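You operate a simulated robot arm through the tools that you are given. There is no shell and no other tool. Be economical: measure what you need, move in short steps, check, and stop when the job is done.

Carry out the task below with a simulated robot arm. There is one attempt and no reset: what you move stays moved.

JOB
Put things in order on the worktop by the socket. At the end: the orange glass stands where the tub with the red lid stood; the tub with the red lid stands on top of the red book (marked "BAKE"); the purple bottle stands where the turnip stood; the turnip stands where the orange glass stood; whatever was shut is shut again. Leave all else as you found it, and nothing knocked over.

It is judged by the outcome, as a careful person would: the job done as asked, and still so three seconds after it is handed in. It fails if anything else is knocked over, pushed out of place, dropped, spilled or broken. A push-on lid holds only when it is set on centred and level and pressed home; a screw cap is set on level and turned clockwise until tight.

ROBOT AND FRAMES
A 6-joint arm with a two-finger parallel gripper, fixed in place. Base frame: the origin is at the foot of the arm, x ahead of it, y to its left, z up; the work surface is at about z = 0. Units: m, degrees, N and s.
With the tool pointing down near the work surface it reaches from about 0.14 to 0.58 m from the base axis. Its first joint turns from -66.0 to 66.0 degrees. Payload 2.1 kg.
The tool frame sits at the grasp point between the pads (the TCP): z along the fingers, y along the line on which they close. The tips reach 0.03 m beyond it. Largest opening 0.094 m; finger width 0.028, thickness 0.01; the body of the gripper, 0.05 by 0.096 m, starts 0.055 m behind the TCP.
Orientation is told as [roll, pitch, yaw] about the base's x, y, z axes, in that order, counted from this pose: with the fingers straight down and closing along the base's y, the tool's x points along the base's -x, its y along +y and its z along -z.

CONTROLS
- The arm moves only by the tool jog_arm. Its argument "commands" is a list of rows, each an object of numbers (a shift or turn left out is 0, a gripper value left out holds the last): "tx", "ty", "tz": the shift along the tool's x, y, z in m; "wx", "wy", "wz": the turn, a rotation vector about the tool's x, y, z in degrees; "fingers": the opening, from 0 (shut) to 1 (fully open). In form: [{"tx": .., "ty": .., "tz": .., "wx": .., "wy": .., "wz": .., "fingers": ..}, ...]. A call has 1 to 12 rows; each row is the pose to reach, as a shift and turn from the pose commanded when the call began, along the tool's axes at that moment. Each row takes 0.2 s and may step no farther than 0.05 m and 8.6 degrees from the row before; otherwise, or with a gripper value out of range, the whole call is refused. A pose out of reach is approached as far as the arm can. The call stops where the force on the tool passes 40 N (or 10 N more than at its start, if that is more) or the arm is blocked; 0.2 s more then pass. Each finger travels about 0.072 m/s and halts on what it meets, pressing with about 32 N; the grip force reading is that of the motor and also rises with nothing between the fingers. The clock runs only during rows and for 0.2 s after the last one: add rows that repeat a pose to give the fingers time. It gives the time, the measured TCP pose, the force on the tool (base axes), the opening and the grip force at its end, in the units of the frame above (readings bear some noise).
- Cameras (640 x 400 px; columns grow to the right, rows downward): "scene" is fixed at [0.0559, -0.3718, 0.4875]; the picture's right is [0.77, -0.64, 0.00], its down [-0.34, -0.42, -0.84] and it looks along [0.54, 0.65, -0.54] (base axes); focal length 272 px, centre (320, 200). "wrist" rides on the gripper at [0.076, 0.014, -0.102] in the tool frame; the picture's right is [-0.18, 0.98, 0.00], its down [-0.75, -0.14, -0.64] and it looks along [-0.63, -0.12, 0.77] (tool axes); focal length 243 px, centre (320, 200).
- get_image(camera): a new picture of that camera. It takes no simulated time.
- measure_at(camera, pixels): for up to 12 pixels [column, row] of the newest picture of that camera ("zoom" is the newest enlarged one), the place [x, y, z] in the base frame of the surface seen there, good to about 0.002 m. It takes no simulated time.
- zoom(camera, box): a new picture of the part [left, top, right, bottom] of that camera's present view, enlarged. It takes no simulated time.
- hand_in(): hands the job in; it is judged then, once.

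Go step by step. Measure first, check grasps and placings, and put right what went wrong. The budget is 80 turns and 46 pictures, counting those below and the enlarged ones. Unless the task says otherwise, let go and move clear before handing in, and close with one line.

The tools are called as name(argument=value, ...) on one line, values as JSON. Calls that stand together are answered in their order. jog_arm: Moves the arm, as the interface text tells. Its arguments: {"type":"object","properties":{"commands":{"type":"array","items":{"type":"object","properties":{"tx":{"type":"number"},"ty":{"type":"number"},"tz":{"type":"number"},"wx":{"type":"number"},"wy":{"type":"number"},"wz":{"type":"number"},"fingers":{"type":"number"}}}}},"required":["commands"]} The other tools are called the same way: get_image (camera) takes a picture; measure_at (camera, pixels) gives the place of the surface under pixels of a picture; zoom (camera, box) takes an enlarged picture of a part of a camera's view; hand_in () hands the job in.

At the start:

```text
t: 0.0
position: [0.2955, 0.0668, 0.3454]
ee_rot: [0.0, 0.0, 0.1]
wrist_force: [0.5, -0.2, -0.3]
opening: 0.0938
grip_force: 0.1
```

scene: 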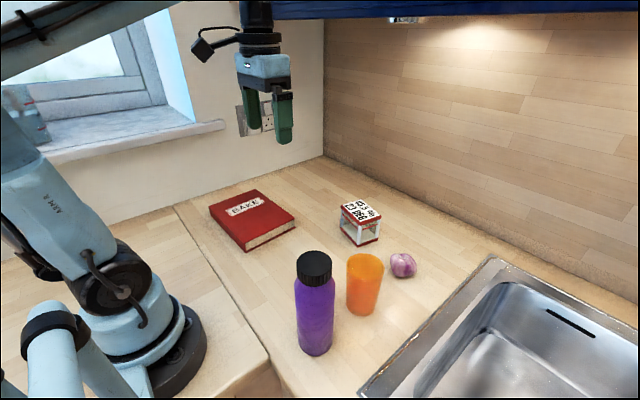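
wrist: 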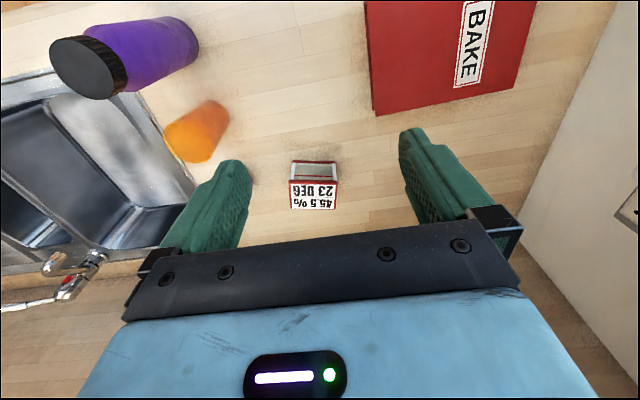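

The scene shows a red book, a small box with red parts near (360,222), a purple bottle, an orange glass and a turnip near (403,265). I'll zoom in to identify and measure them.

zoom(camera="scene", box=[200, 170, 440, 370])

zoom(camera="scene", box=[320, 180, 440, 290])

```text
2.00 times, centred on (320, 270) of scene
```

zoom: 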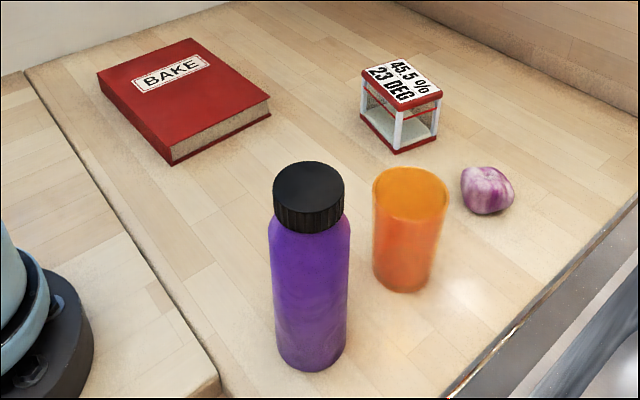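

```text
3.64 times, centred on (380, 235) of scene
```

zoom: 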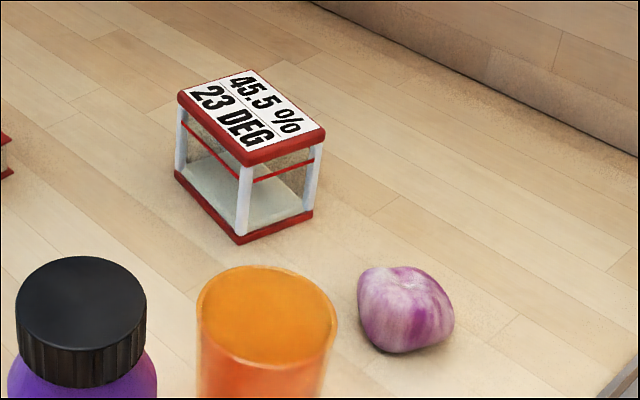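

The tub is a small clear box with a red rim lid, top corners around zoom (180,95), (250,68), (325,128), (242,163); I'll measure it and the other items.

measure_at(camera="zoom", pixels=[[183, 96], [250, 72], [321, 130], [242, 160], [240, 241], [310, 212], [177, 175], [405, 269], [395, 350], [359, 310], [451, 318], [405, 310]])

measure_at(camera="scene", pixels=[[365, 263], [349, 260], [382, 262], [365, 255], [364, 310], [314, 256], [314, 270], [316, 352], [211, 206], [255, 191], [295, 216], [246, 249]])

get_image(camera="wrist")

```text
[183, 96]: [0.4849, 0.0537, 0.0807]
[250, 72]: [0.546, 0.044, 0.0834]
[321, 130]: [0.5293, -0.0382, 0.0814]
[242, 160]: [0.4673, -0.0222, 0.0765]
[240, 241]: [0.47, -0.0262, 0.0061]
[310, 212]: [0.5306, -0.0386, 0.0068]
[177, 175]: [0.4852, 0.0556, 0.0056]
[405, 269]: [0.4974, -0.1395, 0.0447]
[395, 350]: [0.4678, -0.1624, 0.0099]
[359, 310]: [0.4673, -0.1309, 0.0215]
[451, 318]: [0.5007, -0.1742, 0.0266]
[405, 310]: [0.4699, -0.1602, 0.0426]
```

```text
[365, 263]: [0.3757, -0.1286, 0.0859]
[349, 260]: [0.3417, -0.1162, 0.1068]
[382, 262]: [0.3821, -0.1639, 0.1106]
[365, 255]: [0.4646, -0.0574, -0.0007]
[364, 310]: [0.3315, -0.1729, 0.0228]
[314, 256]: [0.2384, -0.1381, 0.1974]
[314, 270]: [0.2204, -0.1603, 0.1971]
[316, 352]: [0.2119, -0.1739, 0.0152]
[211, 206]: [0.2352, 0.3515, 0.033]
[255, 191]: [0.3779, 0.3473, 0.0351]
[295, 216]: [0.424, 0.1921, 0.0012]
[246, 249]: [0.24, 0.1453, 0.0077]
```

```text
41 pictures are left
```

wrist: 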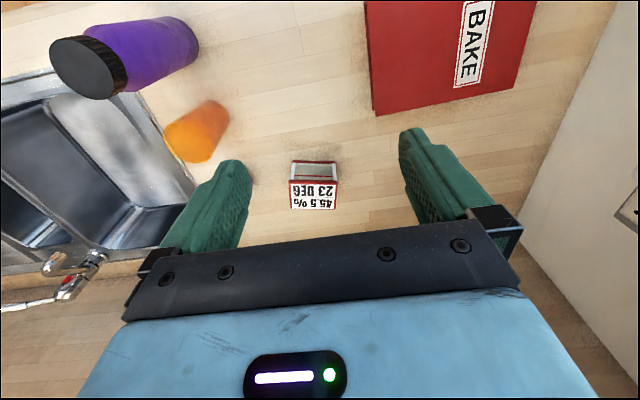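

Tub: centre about (0.507, 0.009), about 0.064 × 0.083, top z≈0.08, its short side along about -12°. I'll look closer at the glass, bottle and book before moving.

zoom(camera="scene", box=[200, 180, 310, 256])

measure_at(camera="scene", pixels=[[213, 207], [255, 193], [293, 214], [247, 246], [247, 240], [240, 208]])

zoom(camera="scene", box=[280, 245, 400, 360])

measure_at(camera="zoom", pixels=[[268, 130], [180, 130], [162, 250], [206, 250], [258, 250], [345, 60], [402, 80], [460, 60], [400, 110], [360, 200], [395, 200], [440, 200]])

```text
5.26 times, centred on (255, 218) of scene
```

zoom: 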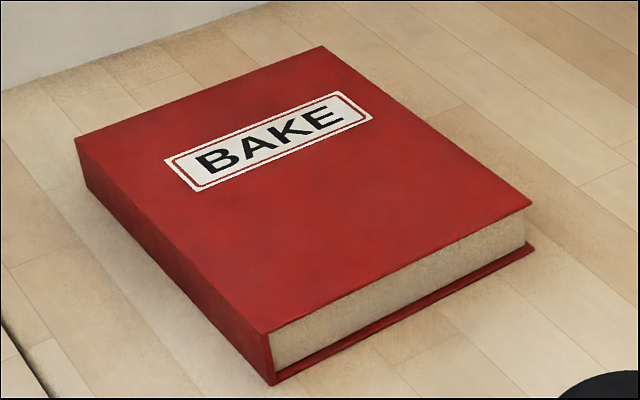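

```text
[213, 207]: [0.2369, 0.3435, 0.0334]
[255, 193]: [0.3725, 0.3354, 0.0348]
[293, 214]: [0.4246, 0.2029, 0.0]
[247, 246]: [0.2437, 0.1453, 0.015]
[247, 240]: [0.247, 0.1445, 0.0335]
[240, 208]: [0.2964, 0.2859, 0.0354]
```

```text
3.48 times, centred on (340, 302) of scene
```

zoom: 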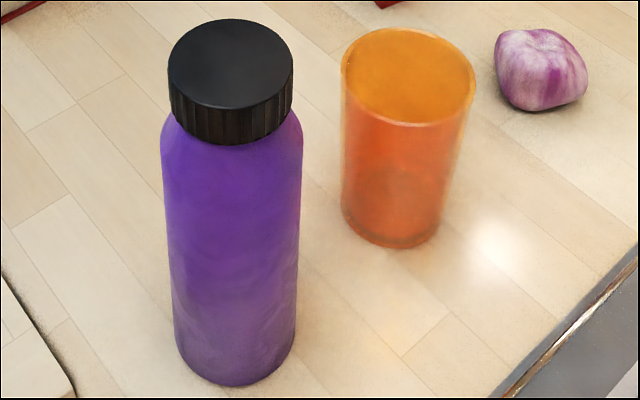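

```text
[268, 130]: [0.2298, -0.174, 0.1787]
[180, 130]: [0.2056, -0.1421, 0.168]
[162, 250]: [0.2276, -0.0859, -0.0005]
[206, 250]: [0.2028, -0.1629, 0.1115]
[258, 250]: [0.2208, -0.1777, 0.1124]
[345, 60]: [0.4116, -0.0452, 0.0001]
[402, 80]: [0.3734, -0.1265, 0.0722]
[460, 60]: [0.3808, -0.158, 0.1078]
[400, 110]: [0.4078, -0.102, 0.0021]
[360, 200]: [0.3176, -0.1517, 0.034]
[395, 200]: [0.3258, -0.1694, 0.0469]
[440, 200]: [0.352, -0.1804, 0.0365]
```

Glass looks empty, centre about (0.352,-0.147); bottle about (0.229,-0.149), 0.197 tall; book top centre about (0.311,0.243,0.034). First I move over the tub and turn the tool so it closes across the short side.

jog_arm(commands=[{"tx": -0.0212, "ty": -0.0058, "tz": 0.0145, "wz": -7.8, "fingers": 1}, {"tx": -0.0423, "ty": -0.0116, "tz": 0.029, "wz": -15.6}, {"tx": -0.0635, "ty": -0.0174, "tz": 0.0435, "wz": -23.4}, {"tx": -0.0846, "ty": -0.0232, "tz": 0.058, "wz": -31.2}, {"tx": -0.1058, "ty": -0.029, "tz": 0.0725, "wz": -39}, {"tx": -0.1269, "ty": -0.0348, "tz": 0.087, "wz": -46.8}, {"tx": -0.1481, "ty": -0.0406, "tz": 0.1015, "wz": -54.6}, {"tx": -0.1692, "ty": -0.0464, "tz": 0.116, "wz": -62.4}, {"tx": -0.1904, "ty": -0.0522, "tz": 0.1305, "wz": -70.2}, {"tx": -0.2115, "ty": -0.058, "tz": 0.145, "wz": -78}, {"tx": -0.2115, "ty": -0.058, "tz": 0.145, "wz": -78}])

get_image(camera="wrist")

```text
t: 2.4
position: [0.5087, 0.01, 0.2014]
ee_rot: [0.0, 0.0, 78.2]
wrist_force: [-0.5, -0.7, 0.2]
opening: 0.0939
grip_force: 0.1
```

```text
38 pictures are left
```

wrist: 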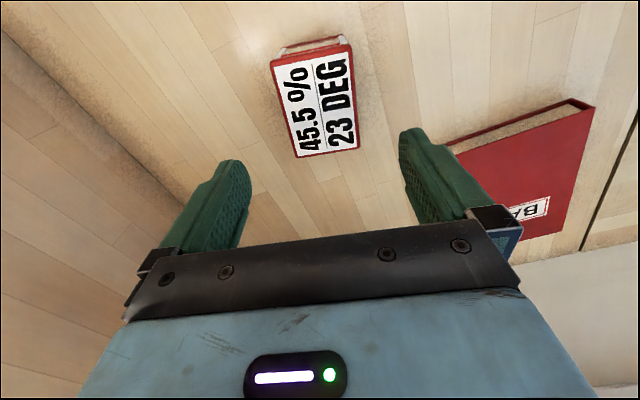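

The wrist view now shows the tub's lid at (271,61)-(348,42)-(359,147)-(297,157); I'll measure those corners.

measure_at(camera="wrist", pixels=[[273, 64], [347, 45], [358, 145], [299, 155], [316, 105], [279, 49], [342, 37], [520, 160]])

```text
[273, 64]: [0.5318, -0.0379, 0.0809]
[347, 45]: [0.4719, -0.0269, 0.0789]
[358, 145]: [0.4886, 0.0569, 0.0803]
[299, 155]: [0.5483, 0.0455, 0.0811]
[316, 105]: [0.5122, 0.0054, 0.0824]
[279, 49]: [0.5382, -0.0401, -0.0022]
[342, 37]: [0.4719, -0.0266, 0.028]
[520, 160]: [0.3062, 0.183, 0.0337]
```

Tub centre (0.510, 0.0095), aligned with the tool to within a degree. I'll descend to TCP z≈0.036 with fingers open.

jog_arm(commands=[{"tz": 0.04, "wz": -1}, {"tz": 0.08, "wz": -1}, {"tz": 0.11, "wz": -1}, {"tz": 0.135, "wz": -1}, {"tz": 0.152, "wz": -1}, {"tz": 0.165, "wz": -1}, {"tz": 0.165, "wz": -1}])

get_image(camera="scene")

```text
t: 4.0
position: [0.5059, 0.0082, 0.0363]
ee_rot: [-0.1, 0.0, 79.0]
wrist_force: [-0.5, 1.3, -0.5]
opening: 0.0939
grip_force: 0.2
```

```text
37 pictures are left
```

scene: 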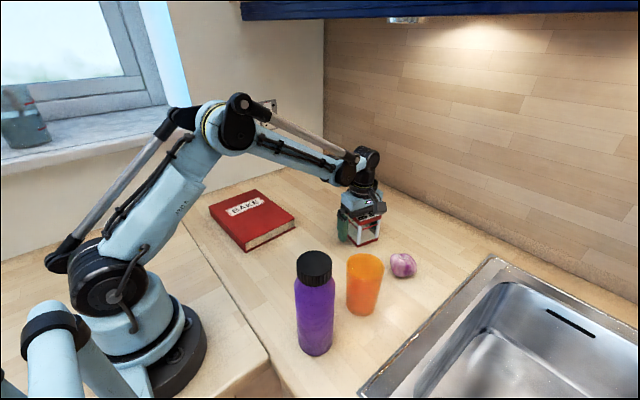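

TCP is straddling the tub, 4 mm short in x; I'll correct that and close.

jog_arm(commands=[{"ty": -0.004, "fingers": 1}, {"ty": -0.004, "fingers": 0.55}, {"ty": -0.004, "fingers": 0.55}, {"ty": -0.004, "fingers": 0.55}, {"ty": -0.004, "fingers": 0.55}])

zoom(camera="scene", box=[300, 180, 420, 260])

```text
t: 5.2
position: [0.5099, 0.0063, 0.0361]
ee_rot: [0.1, 0.1, 78.9]
wrist_force: [0.1, 0.5, 0.0]
opening: 0.0732
grip_force: 32.0
```

```text
5.00 times, centred on (360, 220) of scene
```

zoom: 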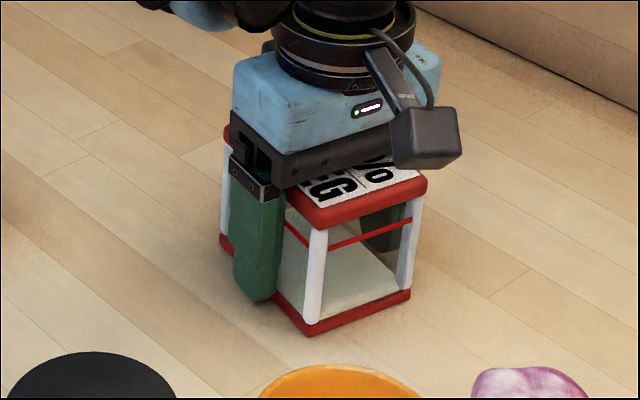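

Gripped at opening 0.073 with 32 N; I'll lift gently and check that the lid stays on.

jog_arm(commands=[{"tz": -0.01}, {"tz": -0.025}, {"tz": -0.04}, {"tz": -0.055}, {"tz": -0.055}])

zoom(camera="scene", box=[300, 160, 420, 260])

```text
t: 6.4
position: [0.5102, 0.0086, 0.0902]
ee_rot: [-0.1, -0.1, 79.0]
wrist_force: [0.2, -0.8, -3.3]
opening: 0.0731
grip_force: 32.2
```

```text
4.00 times, centred on (360, 210) of scene
```

zoom: 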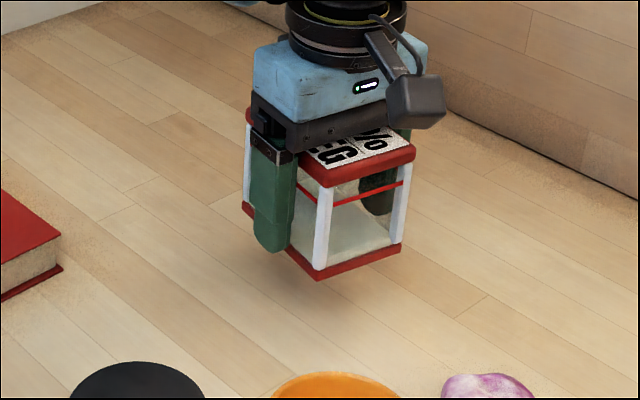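

Tub is held with lid on, 3 N load. Now carrying it to above the book centre (0.311, 0.243), squaring it with the book.

jog_arm(commands=[{"tz": -0.04}, {"tx": -0.0192, "ty": 0.024, "tz": -0.05, "wz": -0.8}, {"tx": -0.0384, "ty": 0.048, "tz": -0.05, "wz": -1.6}, {"tx": -0.0575, "ty": 0.072, "tz": -0.05, "wz": -2.4}, {"tx": -0.0767, "ty": 0.096, "tz": -0.05, "wz": -3.2}, {"tx": -0.0959, "ty": 0.12, "tz": -0.05, "wz": -4}, {"tx": -0.1151, "ty": 0.144, "tz": -0.05, "wz": -4.8}, {"tx": -0.1343, "ty": 0.1681, "tz": -0.05, "wz": -5.6}, {"tx": -0.1534, "ty": 0.1921, "tz": -0.05, "wz": -6.4}, {"tx": -0.1726, "ty": 0.2161, "tz": -0.05, "wz": -7.2}, {"tx": -0.1918, "ty": 0.2401, "tz": -0.05, "wz": -8}, {"tx": -0.1918, "ty": 0.2401, "tz": -0.05, "wz": -8}])

get_image(camera="scene")

```text
t: 9.0
position: [0.3131, 0.2434, 0.1393]
ee_rot: [0.1, 0.1, 87.0]
wrist_force: [-0.1, -0.4, -3.6]
opening: 0.0732
grip_force: 32.2
```

```text
34 pictures are left
```

scene: 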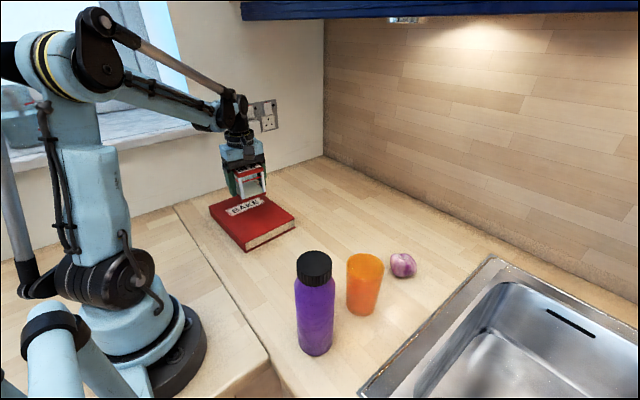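

Tub hangs over the book with its bottom at about z 0.103; the book's top is 0.0345. I'll lower it 0.067 and then creep until contact.

jog_arm(commands=[{"tz": 0.025}, {"tz": 0.045}, {"tz": 0.058}, {"tz": 0.064}, {"tz": 0.067}, {"tz": 0.0685}, {"tz": 0.0685}])

zoom(camera="scene", box=[190, 140, 310, 260])

```text
t: 10.6
position: [0.3096, 0.2419, 0.0713]
ee_rot: [0.0, 0.0, 87.0]
wrist_force: [0.7, 0.4, -2.6]
opening: 0.0731
grip_force: 31.8
```

```text
3.33 times, centred on (250, 200) of scene
```

zoom: 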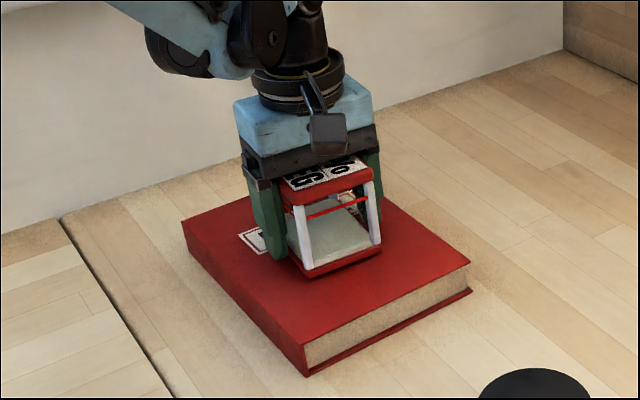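

Still carrying about 2.6 N, so not quite down; creeping in half-millimetre steps.

jog_arm(commands=[{"tz": 0.0005}, {"tz": 0.001}, {"tz": 0.0015}, {"tz": 0.0015}])

```text
t: 11.6
position: [0.3111, 0.2415, 0.0703]
ee_rot: [0.0, -0.1, 87.0]
wrist_force: [1.0, 0.4, -3.4]
opening: 0.0728
grip_force: 32.2
```

jog_arm(commands=[{"tz": 0.0007}, {"tz": 0.0014}, {"tz": 0.002}, {"tz": 0.002}])

```text
t: 12.6
position: [0.3131, 0.2421, 0.0678]
ee_rot: [0.0, 0.0, 87.0]
wrist_force: [-3.1, -2.9, 29.0]
opening: 0.0732
grip_force: 32.1
```

Contact made (29 N). I'll ease up about 1 mm, then open fully and rise straight up.

jog_arm(commands=[{"tz": -0.0012}, {"tz": -0.0012}])

jog_arm(commands=[{"fingers": 0.85}, {"fingers": 1}, {"fingers": 1}, {"fingers": 1}])

jog_arm(commands=[{"tz": -0.03}, {"tz": -0.07}, {"tz": -0.11}, {"tz": -0.15}, {"tz": -0.15}])

get_image(camera="wrist")

zoom(camera="scene", box=[190, 140, 310, 260])

```text
t: 13.2
position: [0.3127, 0.2427, 0.0687]
ee_rot: [0.0, 0.1, 87.0]
wrist_force: [-0.1, 0.6, -3.2]
opening: 0.0733
grip_force: 32.3
```

```text
t: 14.2
position: [0.3123, 0.2424, 0.0699]
ee_rot: [0.0, 0.0, 87.0]
wrist_force: [0.2, -0.3, -0.5]
opening: 0.0939
grip_force: 0.0
```

```text
t: 15.4
position: [0.3144, 0.2413, 0.2186]
ee_rot: [0.0, -0.1, 87.0]
wrist_force: [-1.1, 0.0, 0.6]
opening: 0.094
grip_force: 0.0
```

```text
32 pictures are left
```

wrist: 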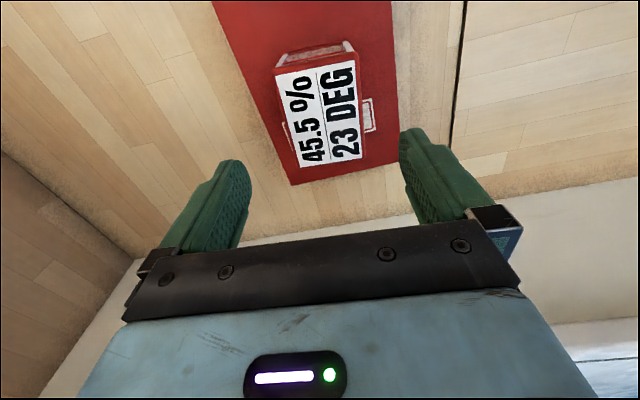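

```text
3.33 times, centred on (250, 200) of scene
```

zoom: 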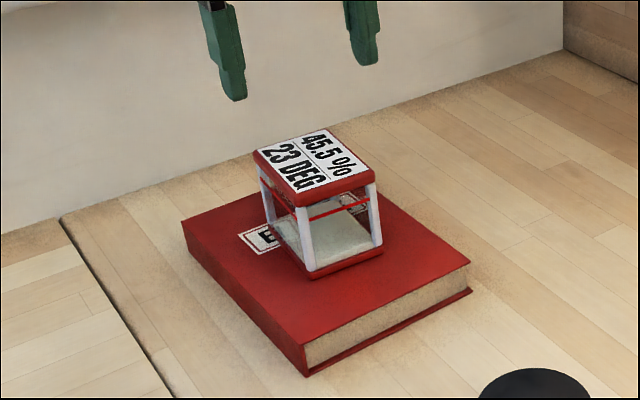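

Tub stands flat on the book, lid on. Next I go above the orange glass at about (0.352,-0.147).

jog_arm(commands=[{"tx": 0.035, "ty": -0.0053, "tz": -0.01, "wz": 0.9}, {"tx": 0.07, "ty": -0.0106, "tz": -0.02, "wz": 1.8}, {"tx": 0.105, "ty": -0.0159, "tz": -0.03, "wz": 2.7}, {"tx": 0.14, "ty": -0.0212, "tz": -0.03, "wz": 3.6}, {"tx": 0.175, "ty": -0.0265, "tz": -0.03, "wz": 4.5}, {"tx": 0.21, "ty": -0.0318, "tz": -0.03, "wz": 5.4}, {"tx": 0.245, "ty": -0.0371, "tz": -0.03, "wz": 6.3}, {"tx": 0.28, "ty": -0.0424, "tz": -0.03, "wz": 7.2}, {"tx": 0.315, "ty": -0.0477, "tz": -0.03, "wz": 8.1}, {"tx": 0.35, "ty": -0.053, "tz": -0.03, "wz": 9}, {"tx": 0.3855, "ty": -0.058, "tz": -0.03, "wz": 10}, {"tx": 0.3855, "ty": -0.058, "tz": -0.03, "wz": 10}])

get_image(camera="wrist")

```text
t: 18.0
position: [0.349, -0.1472, 0.2509]
ee_rot: [0.0, 0.0, 77.0]
wrist_force: [0.6, -0.4, -1.2]
opening: 0.094
grip_force: 0.0
```

```text
30 pictures are left
```

wrist: 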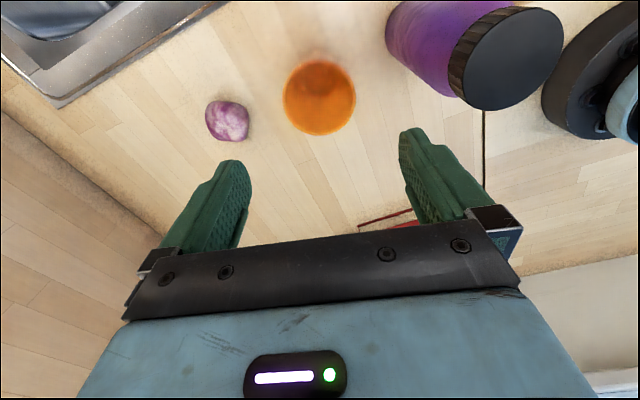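

The glass rim is the ring at (284..355, 62..134); I'll measure rim, cap and turnip from here.

measure_at(camera="wrist", pixels=[[285, 97], [354, 97], [322, 133], [348, 122], [294, 122], [512, 58], [478, 48], [548, 66], [505, 98], [228, 120], [207, 125], [248, 118]])

zoom(camera="wrist", box=[190, 40, 370, 160])

```text
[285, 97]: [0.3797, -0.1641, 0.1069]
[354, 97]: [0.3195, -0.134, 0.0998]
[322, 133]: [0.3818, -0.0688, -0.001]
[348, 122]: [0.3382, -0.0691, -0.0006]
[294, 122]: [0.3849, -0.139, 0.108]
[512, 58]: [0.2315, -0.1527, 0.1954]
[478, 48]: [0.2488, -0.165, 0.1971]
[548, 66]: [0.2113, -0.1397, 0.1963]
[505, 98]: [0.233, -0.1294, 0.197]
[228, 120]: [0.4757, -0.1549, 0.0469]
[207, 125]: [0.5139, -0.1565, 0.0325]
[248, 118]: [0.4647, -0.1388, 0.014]
```

```text
3.33 times, centred on (280, 100) of wrist
```

zoom: 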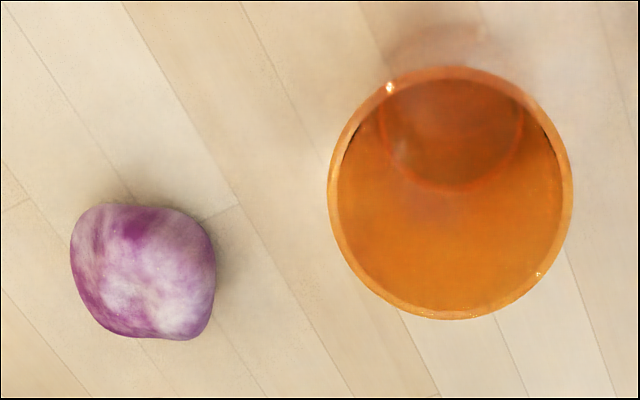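

Glass centre works out at (0.350,-0.149), rim radius 0.035, height 0.108; bottle (0.231,-0.152); turnip about (0.486,-0.150). I'll lower over the glass to z≈0.078.

jog_arm(commands=[{"tx": 0.0017, "ty": -0.0014, "tz": 0.04}, {"tx": 0.0017, "ty": -0.0014, "tz": 0.08}, {"tx": 0.0017, "ty": -0.0014, "tz": 0.11}, {"tx": 0.0017, "ty": -0.0014, "tz": 0.14}, {"tx": 0.0017, "ty": -0.0014, "tz": 0.16}, {"tx": 0.0017, "ty": -0.0014, "tz": 0.173}, {"tx": 0.0017, "ty": -0.0014, "tz": 0.173}])

zoom(camera="scene", box=[280, 200, 430, 360])

```text
t: 19.6
position: [0.3525, -0.148, 0.0753]
ee_rot: [0.0, 0.0, 77.0]
wrist_force: [0.6, 0.6, 0.1]
opening: 0.0943
grip_force: 0.0
```

```text
2.50 times, centred on (355, 280) of scene
```

zoom: 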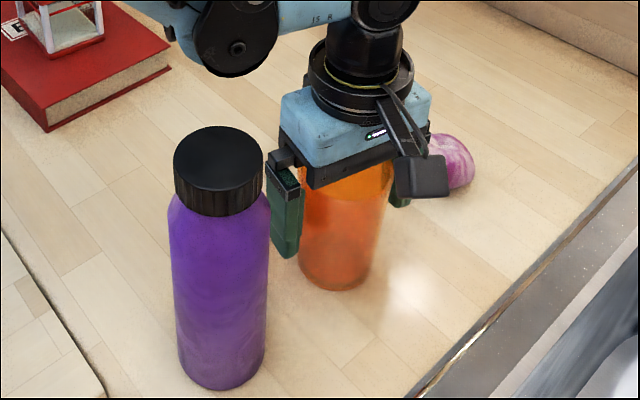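

Fingers straddle the glass; closing gently with a 2 mm centring shift.

jog_arm(commands=[{"ty": 0.002, "fingers": 1}, {"ty": 0.002, "fingers": 0.85}, {"ty": 0.002, "fingers": 0.7}, {"ty": 0.002, "fingers": 0.65}, {"ty": 0.002, "fingers": 0.65}, {"ty": 0.002, "fingers": 0.65}])

jog_arm(commands=[{"tz": -0.008}, {"tz": -0.02}, {"tz": -0.035}, {"tz": -0.05}, {"tz": -0.05}])

zoom(camera="scene", box=[280, 180, 430, 340])

```text
t: 21.0
position: [0.3493, -0.1486, 0.0745]
ee_rot: [0.0, 0.0, 77.0]
wrist_force: [0.4, -2.4, 1.4]
opening: 0.0739
grip_force: 31.8
```

```text
t: 22.2
position: [0.351, -0.1475, 0.1254]
ee_rot: [-0.1, 0.0, 77.0]
wrist_force: [0.4, 0.1, -2.2]
opening: 0.0741
grip_force: 31.7
```

```text
2.50 times, centred on (355, 260) of scene
```

zoom: 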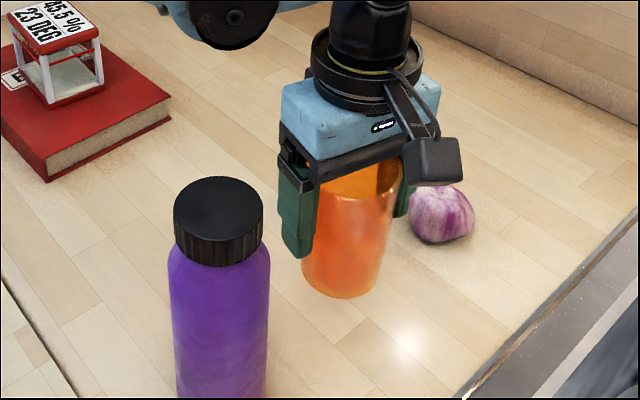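

Glass is held upright (bottom about 5 cm up). Carrying it to the tub's old place (0.509, 0.0095), slightly higher.

jog_arm(commands=[{"tz": -0.03}, {"tx": -0.0236, "ty": -0.0148, "tz": -0.03}, {"tx": -0.0471, "ty": -0.0297, "tz": -0.03}, {"tx": -0.0707, "ty": -0.0445, "tz": -0.03}, {"tx": -0.0943, "ty": -0.0593, "tz": -0.03}, {"tx": -0.1178, "ty": -0.0741, "tz": -0.03}, {"tx": -0.1414, "ty": -0.089, "tz": -0.03}, {"tx": -0.1649, "ty": -0.1038, "tz": -0.03}, {"tx": -0.1885, "ty": -0.1186, "tz": -0.03}, {"tx": -0.1885, "ty": -0.1186, "tz": -0.03}])

jog_arm(commands=[{"tz": 0.03}, {"tz": 0.055}, {"tz": 0.068}, {"tz": 0.074}, {"tz": 0.076}, {"tz": 0.0765}, {"tz": 0.0765}])

zoom(camera="scene", box=[300, 150, 430, 290])

```text
t: 24.4
position: [0.507, 0.0101, 0.158]
ee_rot: [0.0, 0.0, 77.1]
wrist_force: [0.1, 0.2, -2.5]
opening: 0.0739
grip_force: 31.7
```

```text
t: 26.0
position: [0.5063, 0.0086, 0.0802]
ee_rot: [0.0, 0.0, 77.1]
wrist_force: [-0.8, 0.1, -2.0]
opening: 0.0737
grip_force: 31.8
```

```text
2.86 times, centred on (365, 220) of scene
```

zoom: 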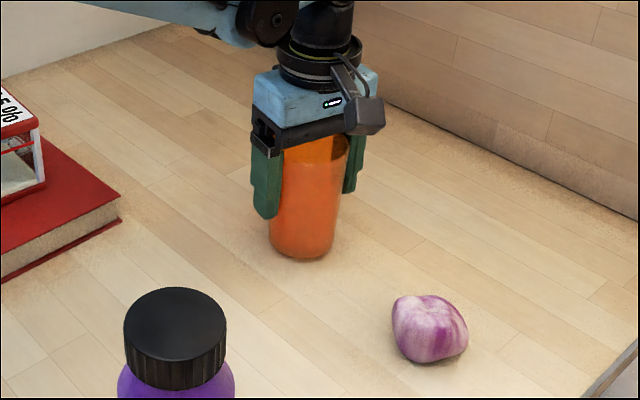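

Still about 4 mm above contact (TCP 0.080 vs 0.075 at pick). Nudging +2 mm in x and creeping down.

jog_arm(commands=[{"ty": -0.002}, {"ty": -0.002, "tz": 0.0015}, {"ty": -0.002, "tz": 0.0025}, {"ty": -0.002, "tz": 0.0035}, {"ty": -0.002, "tz": 0.0035}])

```text
t: 27.2
position: [0.5071, 0.0085, 0.076]
ee_rot: [-0.1, 0.0, 76.9]
wrist_force: [-0.7, 0.5, -2.0]
opening: 0.0739
grip_force: 32.2
```

jog_arm(commands=[{"tz": 0.0006}, {"tz": 0.0012}, {"tz": 0.0018}, {"tz": 0.0018}])

```text
t: 28.2
position: [0.5081, 0.0079, 0.0759]
ee_rot: [0.0, 0.0, 76.9]
wrist_force: [1.3, 1.4, 15.8]
opening: 0.0743
grip_force: 32.1
```

Contact at 16 N. Easing up slightly, releasing, and rising.

jog_arm(commands=[{"tz": -0.0006}, {"tz": -0.0006, "fingers": 0.85}, {"tz": -0.0006, "fingers": 1}, {"tz": -0.0006, "fingers": 1}, {"tz": -0.0006, "fingers": 1}])

jog_arm(commands=[{"tz": -0.02}, {"tz": -0.05}, {"tz": -0.09}, {"tz": -0.13}, {"tz": -0.13}])

zoom(camera="scene", box=[300, 150, 430, 290])

```text
t: 29.4
position: [0.5085, 0.0079, 0.0749]
ee_rot: [0.1, 0.0, 77.0]
wrist_force: [0.9, 1.1, -0.3]
opening: 0.094
grip_force: 0.0
```

```text
t: 30.6
position: [0.5084, 0.0104, 0.2066]
ee_rot: [0.0, 0.0, 76.9]
wrist_force: [-0.7, 0.5, 0.5]
opening: 0.0939
grip_force: 0.1
```

```text
2.86 times, centred on (365, 220) of scene
```

zoom: 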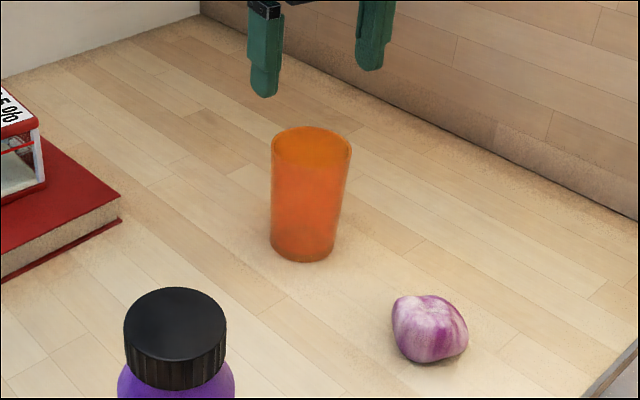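

Glass stands upright in the tub's old place. Now above the turnip at about (0.486,-0.150).

jog_arm(commands=[{"tx": 0.032, "ty": -0.0027}, {"tx": 0.064, "ty": -0.0054}, {"tx": 0.096, "ty": -0.0082}, {"tx": 0.128, "ty": -0.0109}, {"tx": 0.161, "ty": -0.0136, "tz": 0.02}, {"tx": 0.161, "ty": -0.0136, "tz": 0.02}])

zoom(camera="wrist", box=[230, 20, 410, 140])

```text
t: 32.0
position: [0.4837, -0.1493, 0.1851]
ee_rot: [-0.1, 0.1, 77.1]
wrist_force: [0.6, 0.1, -0.9]
opening: 0.0941
grip_force: 0.0
```

```text
3.33 times, centred on (320, 80) of wrist
```

zoom: 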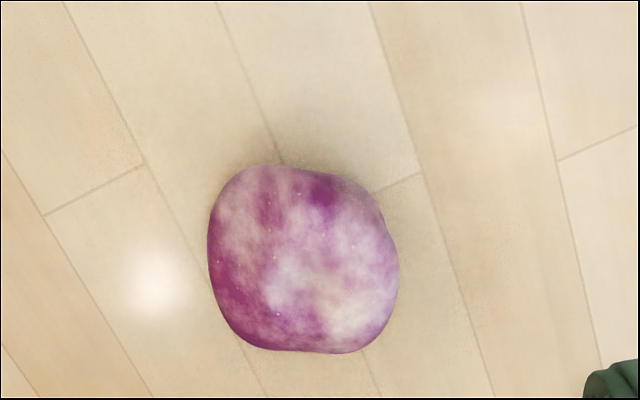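

Turnip outline in zoom spans (208..400, 163..353); measuring its edges for centre.

measure_at(camera="zoom", pixels=[[212, 260], [396, 260], [303, 170], [303, 347], [303, 260], [225, 320], [385, 325], [380, 200], [225, 195]])

```text
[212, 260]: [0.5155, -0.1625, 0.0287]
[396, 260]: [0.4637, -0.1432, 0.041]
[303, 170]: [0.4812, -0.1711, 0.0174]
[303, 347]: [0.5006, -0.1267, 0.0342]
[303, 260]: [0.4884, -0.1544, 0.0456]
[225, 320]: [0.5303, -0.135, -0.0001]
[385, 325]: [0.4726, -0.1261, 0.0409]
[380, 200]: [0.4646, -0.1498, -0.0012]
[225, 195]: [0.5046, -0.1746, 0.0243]
```

Turnip centre about (0.490,-0.150), about 0.055 wide across the fingers, 0.047 tall. Descending to z≈0.034.

jog_arm(commands=[{"ty": -0.006, "tz": 0.04}, {"ty": -0.006, "tz": 0.08}, {"ty": -0.006, "tz": 0.11}, {"ty": -0.006, "tz": 0.135}, {"ty": -0.006, "tz": 0.149}, {"ty": -0.006, "tz": 0.149}])

zoom(camera="scene", box=[340, 200, 460, 300])

```text
t: 33.4
position: [0.4892, -0.1525, 0.035]
ee_rot: [0.0, 0.0, 77.0]
wrist_force: [-0.9, -0.5, 0.2]
opening: 0.0938
grip_force: 0.1
```

```text
4.00 times, centred on (400, 250) of scene
```

zoom: 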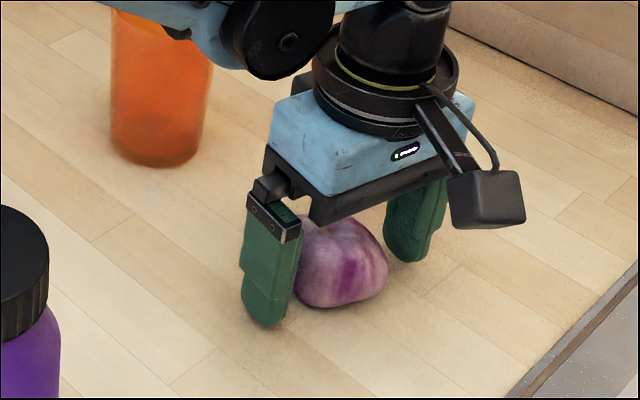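

Turnip lies between the pads; closing.

jog_arm(commands=[{"tx": -0.003, "fingers": 0.8}, {"tx": -0.003, "fingers": 0.65}, {"tx": -0.003, "fingers": 0.5}, {"tx": -0.003, "fingers": 0.4}, {"tx": -0.003, "fingers": 0.4}, {"tx": -0.003, "fingers": 0.4}])

jog_arm(commands=[{"tz": -0.01}, {"tz": -0.03}, {"tz": -0.06}, {"tz": -0.09}, {"tz": -0.09}])

zoom(camera="scene", box=[330, 180, 460, 300])

```text
t: 34.8
position: [0.4903, -0.1491, 0.0365]
ee_rot: [0.0, 0.0, 76.9]
wrist_force: [0.4, -6.8, 16.9]
opening: 0.0617
grip_force: 32.6
```

```text
t: 36.0
position: [0.4914, -0.1493, 0.1275]
ee_rot: [0.1, 0.0, 77.0]
wrist_force: [-0.5, -0.3, -1.0]
opening: 0.0608
grip_force: 32.1
```

```text
3.33 times, centred on (395, 240) of scene
```

zoom: 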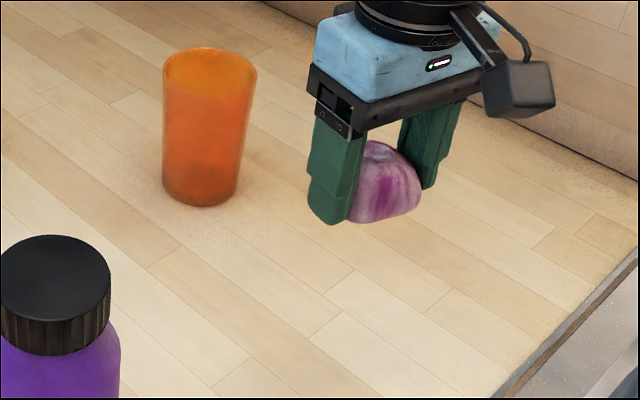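

Turnip is held. Moving it to the glass's old place (0.350,-0.149) and lowering.

jog_arm(commands=[{"tx": 0.0063, "ty": 0.0275}, {"tx": 0.0127, "ty": 0.0549}, {"tx": 0.019, "ty": 0.0824}, {"tx": 0.0254, "ty": 0.1098}, {"tx": 0.0317, "ty": 0.1373}, {"tx": 0.0317, "ty": 0.1373}, {"tx": 0.0317, "ty": 0.1373, "tz": 0.03}, {"tx": 0.0317, "ty": 0.1373, "tz": 0.06}, {"tx": 0.0317, "ty": 0.1373, "tz": 0.08}, {"tx": 0.0317, "ty": 0.1373, "tz": 0.0865}, {"tx": 0.0317, "ty": 0.1373, "tz": 0.0865}])

zoom(camera="scene", box=[280, 210, 430, 360])

```text
t: 38.4
position: [0.3505, -0.1499, 0.0391]
ee_rot: [0.0, -0.1, 77.0]
wrist_force: [-0.8, -0.3, -2.0]
opening: 0.0608
grip_force: 31.7
```

```text
2.67 times, centred on (355, 285) of scene
```

zoom: 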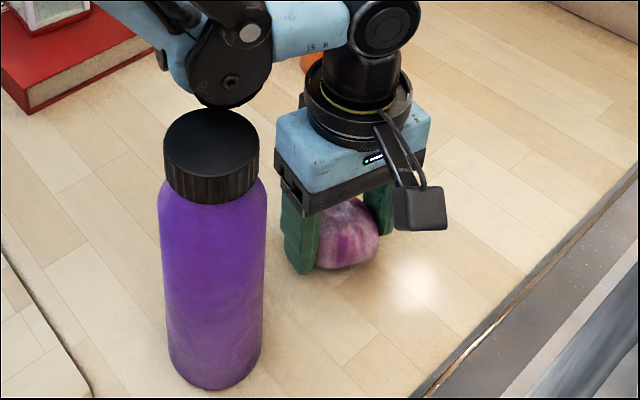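

Turnip is a couple of mm above the top; creeping to contact.

jog_arm(commands=[{"tz": 0.001}, {"tz": 0.002}, {"tz": 0.003}, {"tz": 0.0038}, {"tz": 0.0038}])

```text
t: 39.4
position: [0.352, -0.1494, 0.0394]
ee_rot: [0.0, -0.1, 77.0]
wrist_force: [-0.8, -0.2, 10.7]
opening: 0.0605
grip_force: 32.2
stopped in row 4: the force on the tool passed its limit (the readings are from after the stop); the commanded pose is now the measured one
```

Contact. Releasing and rising.

jog_arm(commands=[{"tz": 0}, {"fingers": 0.8}, {"fingers": 0.95}, {"fingers": 1}, {"fingers": 1}, {"fingers": 1}])

jog_arm(commands=[{"tz": -0.03}, {"tz": -0.07}, {"tz": -0.11}, {"tz": -0.15}, {"tz": -0.19}, {"tz": -0.22}, {"tz": -0.22}])

get_image(camera="scene")

get_image(camera="wrist")

```text
t: 40.8
position: [0.3517, -0.1484, 0.0378]
ee_rot: [0.1, 0.1, 77.0]
wrist_force: [-0.4, -0.3, 0.4]
opening: 0.0938
grip_force: 0.0
```

```text
t: 42.4
position: [0.3492, -0.1518, 0.2571]
ee_rot: [0.2, 0.0, 77.0]
wrist_force: [0.0, -0.2, 0.3]
opening: 0.0941
grip_force: 0.0
```

```text
20 pictures are left
```

scene: 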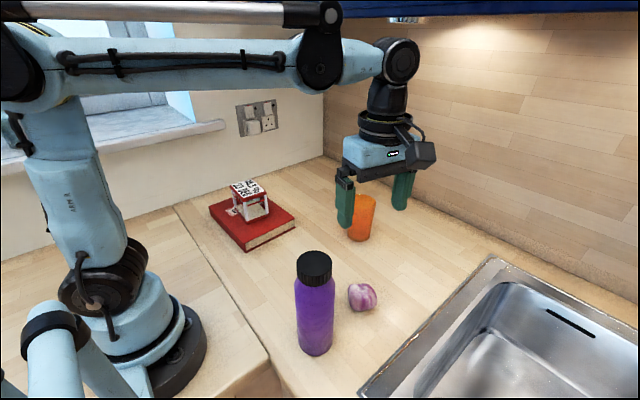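

```text
19 pictures are left
```

wrist: 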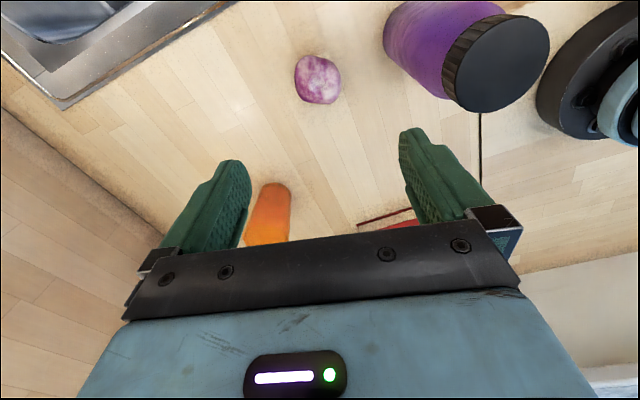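

Turnip stands at the glass's old place. Last is the bottle: cap top 0.197, so TCP must stay ≥0.145 and grip the body just below the shoulder. Moving above (0.231,-0.152).

jog_arm(commands=[{"tx": 0.0072, "ty": 0.0289, "tz": -0.01, "wz": 2.5}, {"tx": 0.0144, "ty": 0.0577, "tz": -0.01, "wz": 5}, {"tx": 0.0215, "ty": 0.0866, "tz": -0.01, "wz": 7.5}, {"tx": 0.0287, "ty": 0.1154, "tz": -0.01, "wz": 10}, {"tx": 0.0287, "ty": 0.1154, "tz": -0.01, "wz": 10}])

get_image(camera="wrist")

zoom(camera="scene", box=[250, 200, 390, 370])

measure_at(camera="wrist", pixels=[[320, 40], [320, 75], [320, 110], [280, 70], [360, 70], [350, 178]])

```text
t: 43.6
position: [0.2308, -0.1541, 0.267]
ee_rot: [0.1, 0.0, 67.0]
wrist_force: [0.7, 0.1, 0.3]
opening: 0.0938
grip_force: 0.0
```

```text
18 pictures are left
```

wrist: 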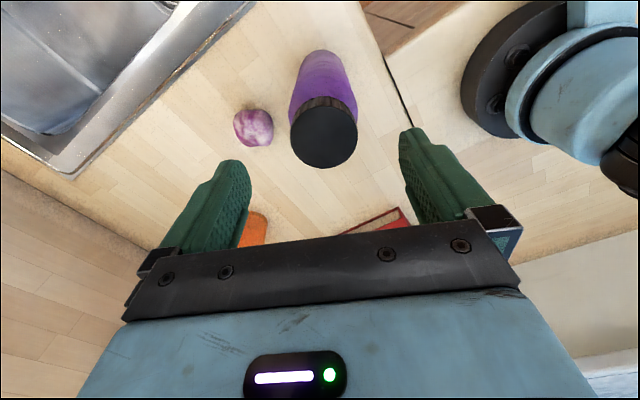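

```text
2.35 times, centred on (320, 285) of scene
```

zoom: 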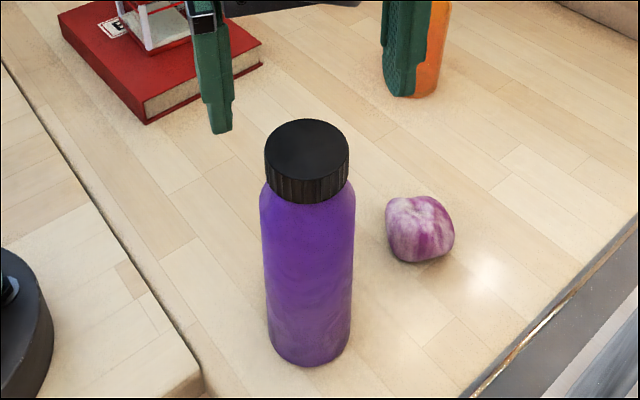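

```text
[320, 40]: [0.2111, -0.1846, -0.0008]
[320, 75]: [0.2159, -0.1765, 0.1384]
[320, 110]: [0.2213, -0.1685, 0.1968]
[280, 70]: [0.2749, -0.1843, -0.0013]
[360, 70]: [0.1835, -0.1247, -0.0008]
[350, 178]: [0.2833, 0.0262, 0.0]
```

Cap centre (324,136) works out about (0.231,-0.150); shifting 4 mm and descending to z≈0.150, with force watch.

jog_arm(commands=[{"tx": -0.004, "ty": 0.0015, "tz": 0.02}, {"tx": -0.004, "ty": 0.0015, "tz": 0.05}, {"tx": -0.004, "ty": 0.0015, "tz": 0.08}, {"tx": -0.004, "ty": 0.0015, "tz": 0.1}, {"tx": -0.004, "ty": 0.0015, "tz": 0.117}, {"tx": -0.004, "ty": 0.0015, "tz": 0.117}])

zoom(camera="scene", box=[250, 200, 390, 370])

```text
t: 45.0
position: [0.2331, -0.1492, 0.1493]
ee_rot: [0.0, 0.0, 67.1]
wrist_force: [-0.3, 1.2, 0.2]
opening: 0.0939
grip_force: 0.1
```

```text
2.35 times, centred on (320, 285) of scene
```

zoom: 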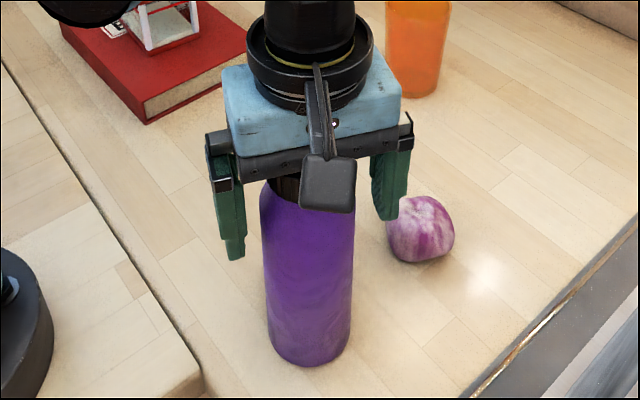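

Fingers straddle the upper body with the palm clear of the cap. Closing.

jog_arm(commands=[{"ty": 0.001, "fingers": 0.9}, {"ty": 0.001, "fingers": 0.8}, {"ty": 0.001, "fingers": 0.7}, {"ty": 0.001, "fingers": 0.62}, {"ty": 0.001, "fingers": 0.55}, {"ty": 0.001, "fingers": 0.55}])

jog_arm(commands=[{"tz": -0.005}, {"tz": -0.012}, {"tz": -0.02}, {"tz": -0.02}])

zoom(camera="scene", box=[250, 200, 390, 370])

```text
t: 46.4
position: [0.2327, -0.1483, 0.1503]
ee_rot: [0.2, 0.1, 67.0]
wrist_force: [-0.8, 0.4, -0.4]
opening: 0.0636
grip_force: 31.5
```

```text
t: 47.4
position: [0.2338, -0.1475, 0.1715]
ee_rot: [0.1, 0.0, 67.1]
wrist_force: [-0.3, 0.1, -2.0]
opening: 0.0635
grip_force: 31.8
```

```text
2.35 times, centred on (320, 285) of scene
```

zoom: 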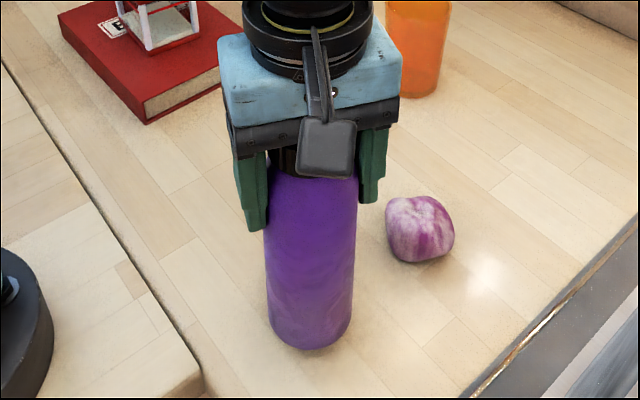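

Bottle lifts cleanly, hanging straight (2 N). Raising its bottom to about 0.09 and carrying over the turnip to (0.490,-0.150).

jog_arm(commands=[{"tz": -0.035}, {"tz": -0.07}, {"tx": -0.0125, "ty": -0.0296, "tz": -0.07}, {"tx": -0.0249, "ty": -0.0592, "tz": -0.07}, {"tx": -0.0374, "ty": -0.0888, "tz": -0.07}, {"tx": -0.0498, "ty": -0.1184, "tz": -0.07}, {"tx": -0.0623, "ty": -0.148, "tz": -0.07}, {"tx": -0.0747, "ty": -0.1776, "tz": -0.07}, {"tx": -0.0872, "ty": -0.2072, "tz": -0.07}, {"tx": -0.0996, "ty": -0.2368, "tz": -0.07}, {"tx": -0.0996, "ty": -0.2368, "tz": -0.07}])

get_image(camera="scene")

```text
t: 49.8
position: [0.493, -0.1474, 0.2387]
ee_rot: [0.1, -0.1, 67.1]
wrist_force: [-0.1, 0.3, -1.0]
opening: 0.0633
grip_force: 31.7
```

```text
14 pictures are left
```

scene: 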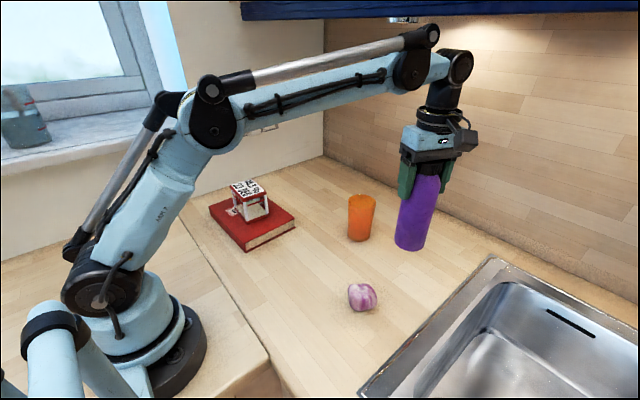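

Bottle appears over its spot; I'll zoom to check whether it hangs plumb relative to the gripper.

zoom(camera="scene", box=[360, 110, 490, 270])

measure_at(camera="zoom", pixels=[[320, 180], [300, 230], [280, 280], [260, 330], [230, 280], [330, 280]])

```text
2.50 times, centred on (425, 190) of scene
```

zoom: 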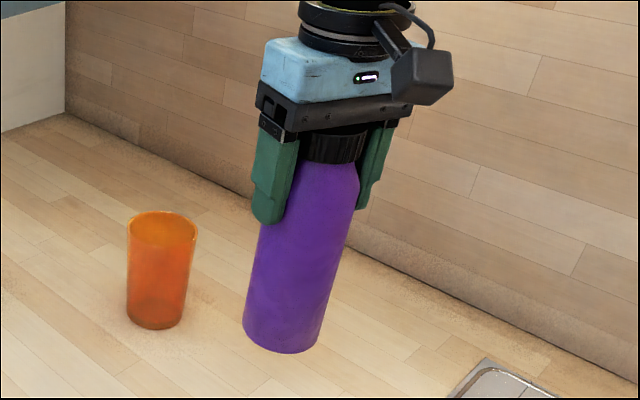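

```text
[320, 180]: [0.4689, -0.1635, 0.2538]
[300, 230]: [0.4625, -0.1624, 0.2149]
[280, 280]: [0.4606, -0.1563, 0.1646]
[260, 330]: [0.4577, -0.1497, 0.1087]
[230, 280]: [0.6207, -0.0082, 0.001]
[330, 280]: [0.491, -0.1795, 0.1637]
```

The lean matches the perspective of a vertical there, so it hangs plumb. Lowering to just above contact (TCP≈0.150 at pick).

jog_arm(commands=[{"tz": 0.03}, {"tz": 0.055}, {"tz": 0.072}, {"tz": 0.08}, {"tz": 0.084}, {"tz": 0.084}])

zoom(camera="scene", box=[340, 150, 470, 300])

```text
t: 51.2
position: [0.4895, -0.1483, 0.1547]
ee_rot: [0.1, 0.1, 67.0]
wrist_force: [0.2, -0.6, -1.4]
opening: 0.063
grip_force: 32.1
```

```text
2.67 times, centred on (405, 225) of scene
```

zoom: 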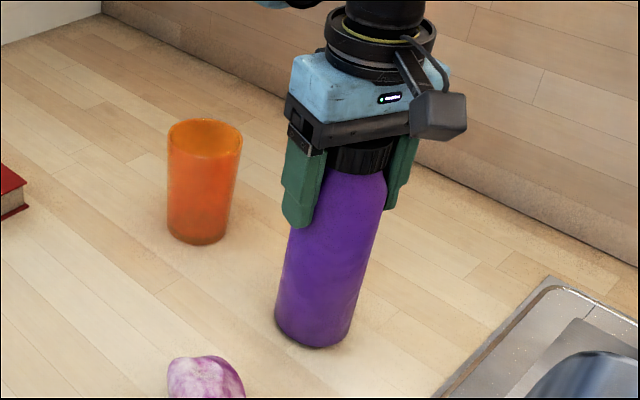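

Slight lean of maybe 2° at most, well within what the base will settle. Creeping to contact.

jog_arm(commands=[{"tz": 0.001}, {"tz": 0.002}, {"tz": 0.003}, {"tz": 0.004}, {"tz": 0.004}])

```text
t: 52.4
position: [0.4888, -0.1482, 0.1515]
ee_rot: [0.1, 0.0, 67.0]
wrist_force: [-0.8, 0.4, -1.5]
opening: 0.0633
grip_force: 31.6
```

jog_arm(commands=[{"tz": 0.0007}, {"tz": 0.0014}, {"tz": 0.002}, {"tz": 0.002}])

```text
t: 53.4
position: [0.4889, -0.1467, 0.1502]
ee_rot: [0.1, 0.0, 67.0]
wrist_force: [0.2, 0.2, -2.1]
opening: 0.0636
grip_force: 31.9
```

jog_arm(commands=[{"tz": 0.0007}, {"tz": 0.0014}, {"tz": 0.002}, {"tz": 0.002}])

```text
t: 54.4
position: [0.4881, -0.1476, 0.15]
ee_rot: [0.1, 0.1, 67.2]
wrist_force: [-3.5, -1.0, 24.7]
opening: 0.0633
grip_force: 32.1
```

Contact (25 N). Easing 1 mm, then opening gradually.

jog_arm(commands=[{"tz": -0.001}, {"tz": -0.001, "fingers": 0.7}, {"tz": -0.001, "fingers": 0.75}, {"tz": -0.001, "fingers": 0.8}, {"tz": -0.001, "fingers": 0.9}, {"tz": -0.001, "fingers": 1}, {"tz": -0.001, "fingers": 1}, {"tz": -0.001, "fingers": 1}])

zoom(camera="scene", box=[340, 150, 470, 300])

```text
t: 56.2
position: [0.4886, -0.1481, 0.1506]
ee_rot: [0.1, -0.1, 67.0]
wrist_force: [0.3, -0.8, 0.2]
opening: 0.0939
grip_force: 0.0
```

```text
2.67 times, centred on (405, 225) of scene
```

zoom: 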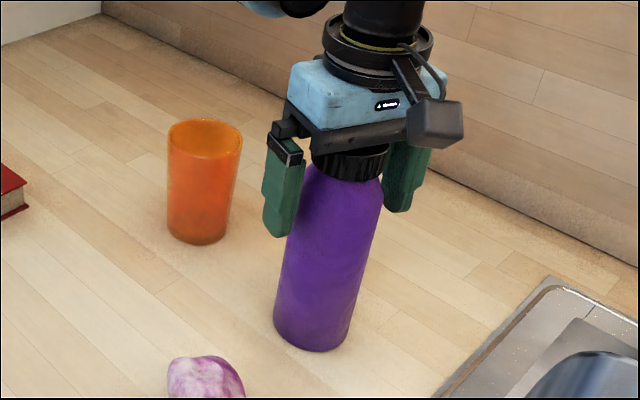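

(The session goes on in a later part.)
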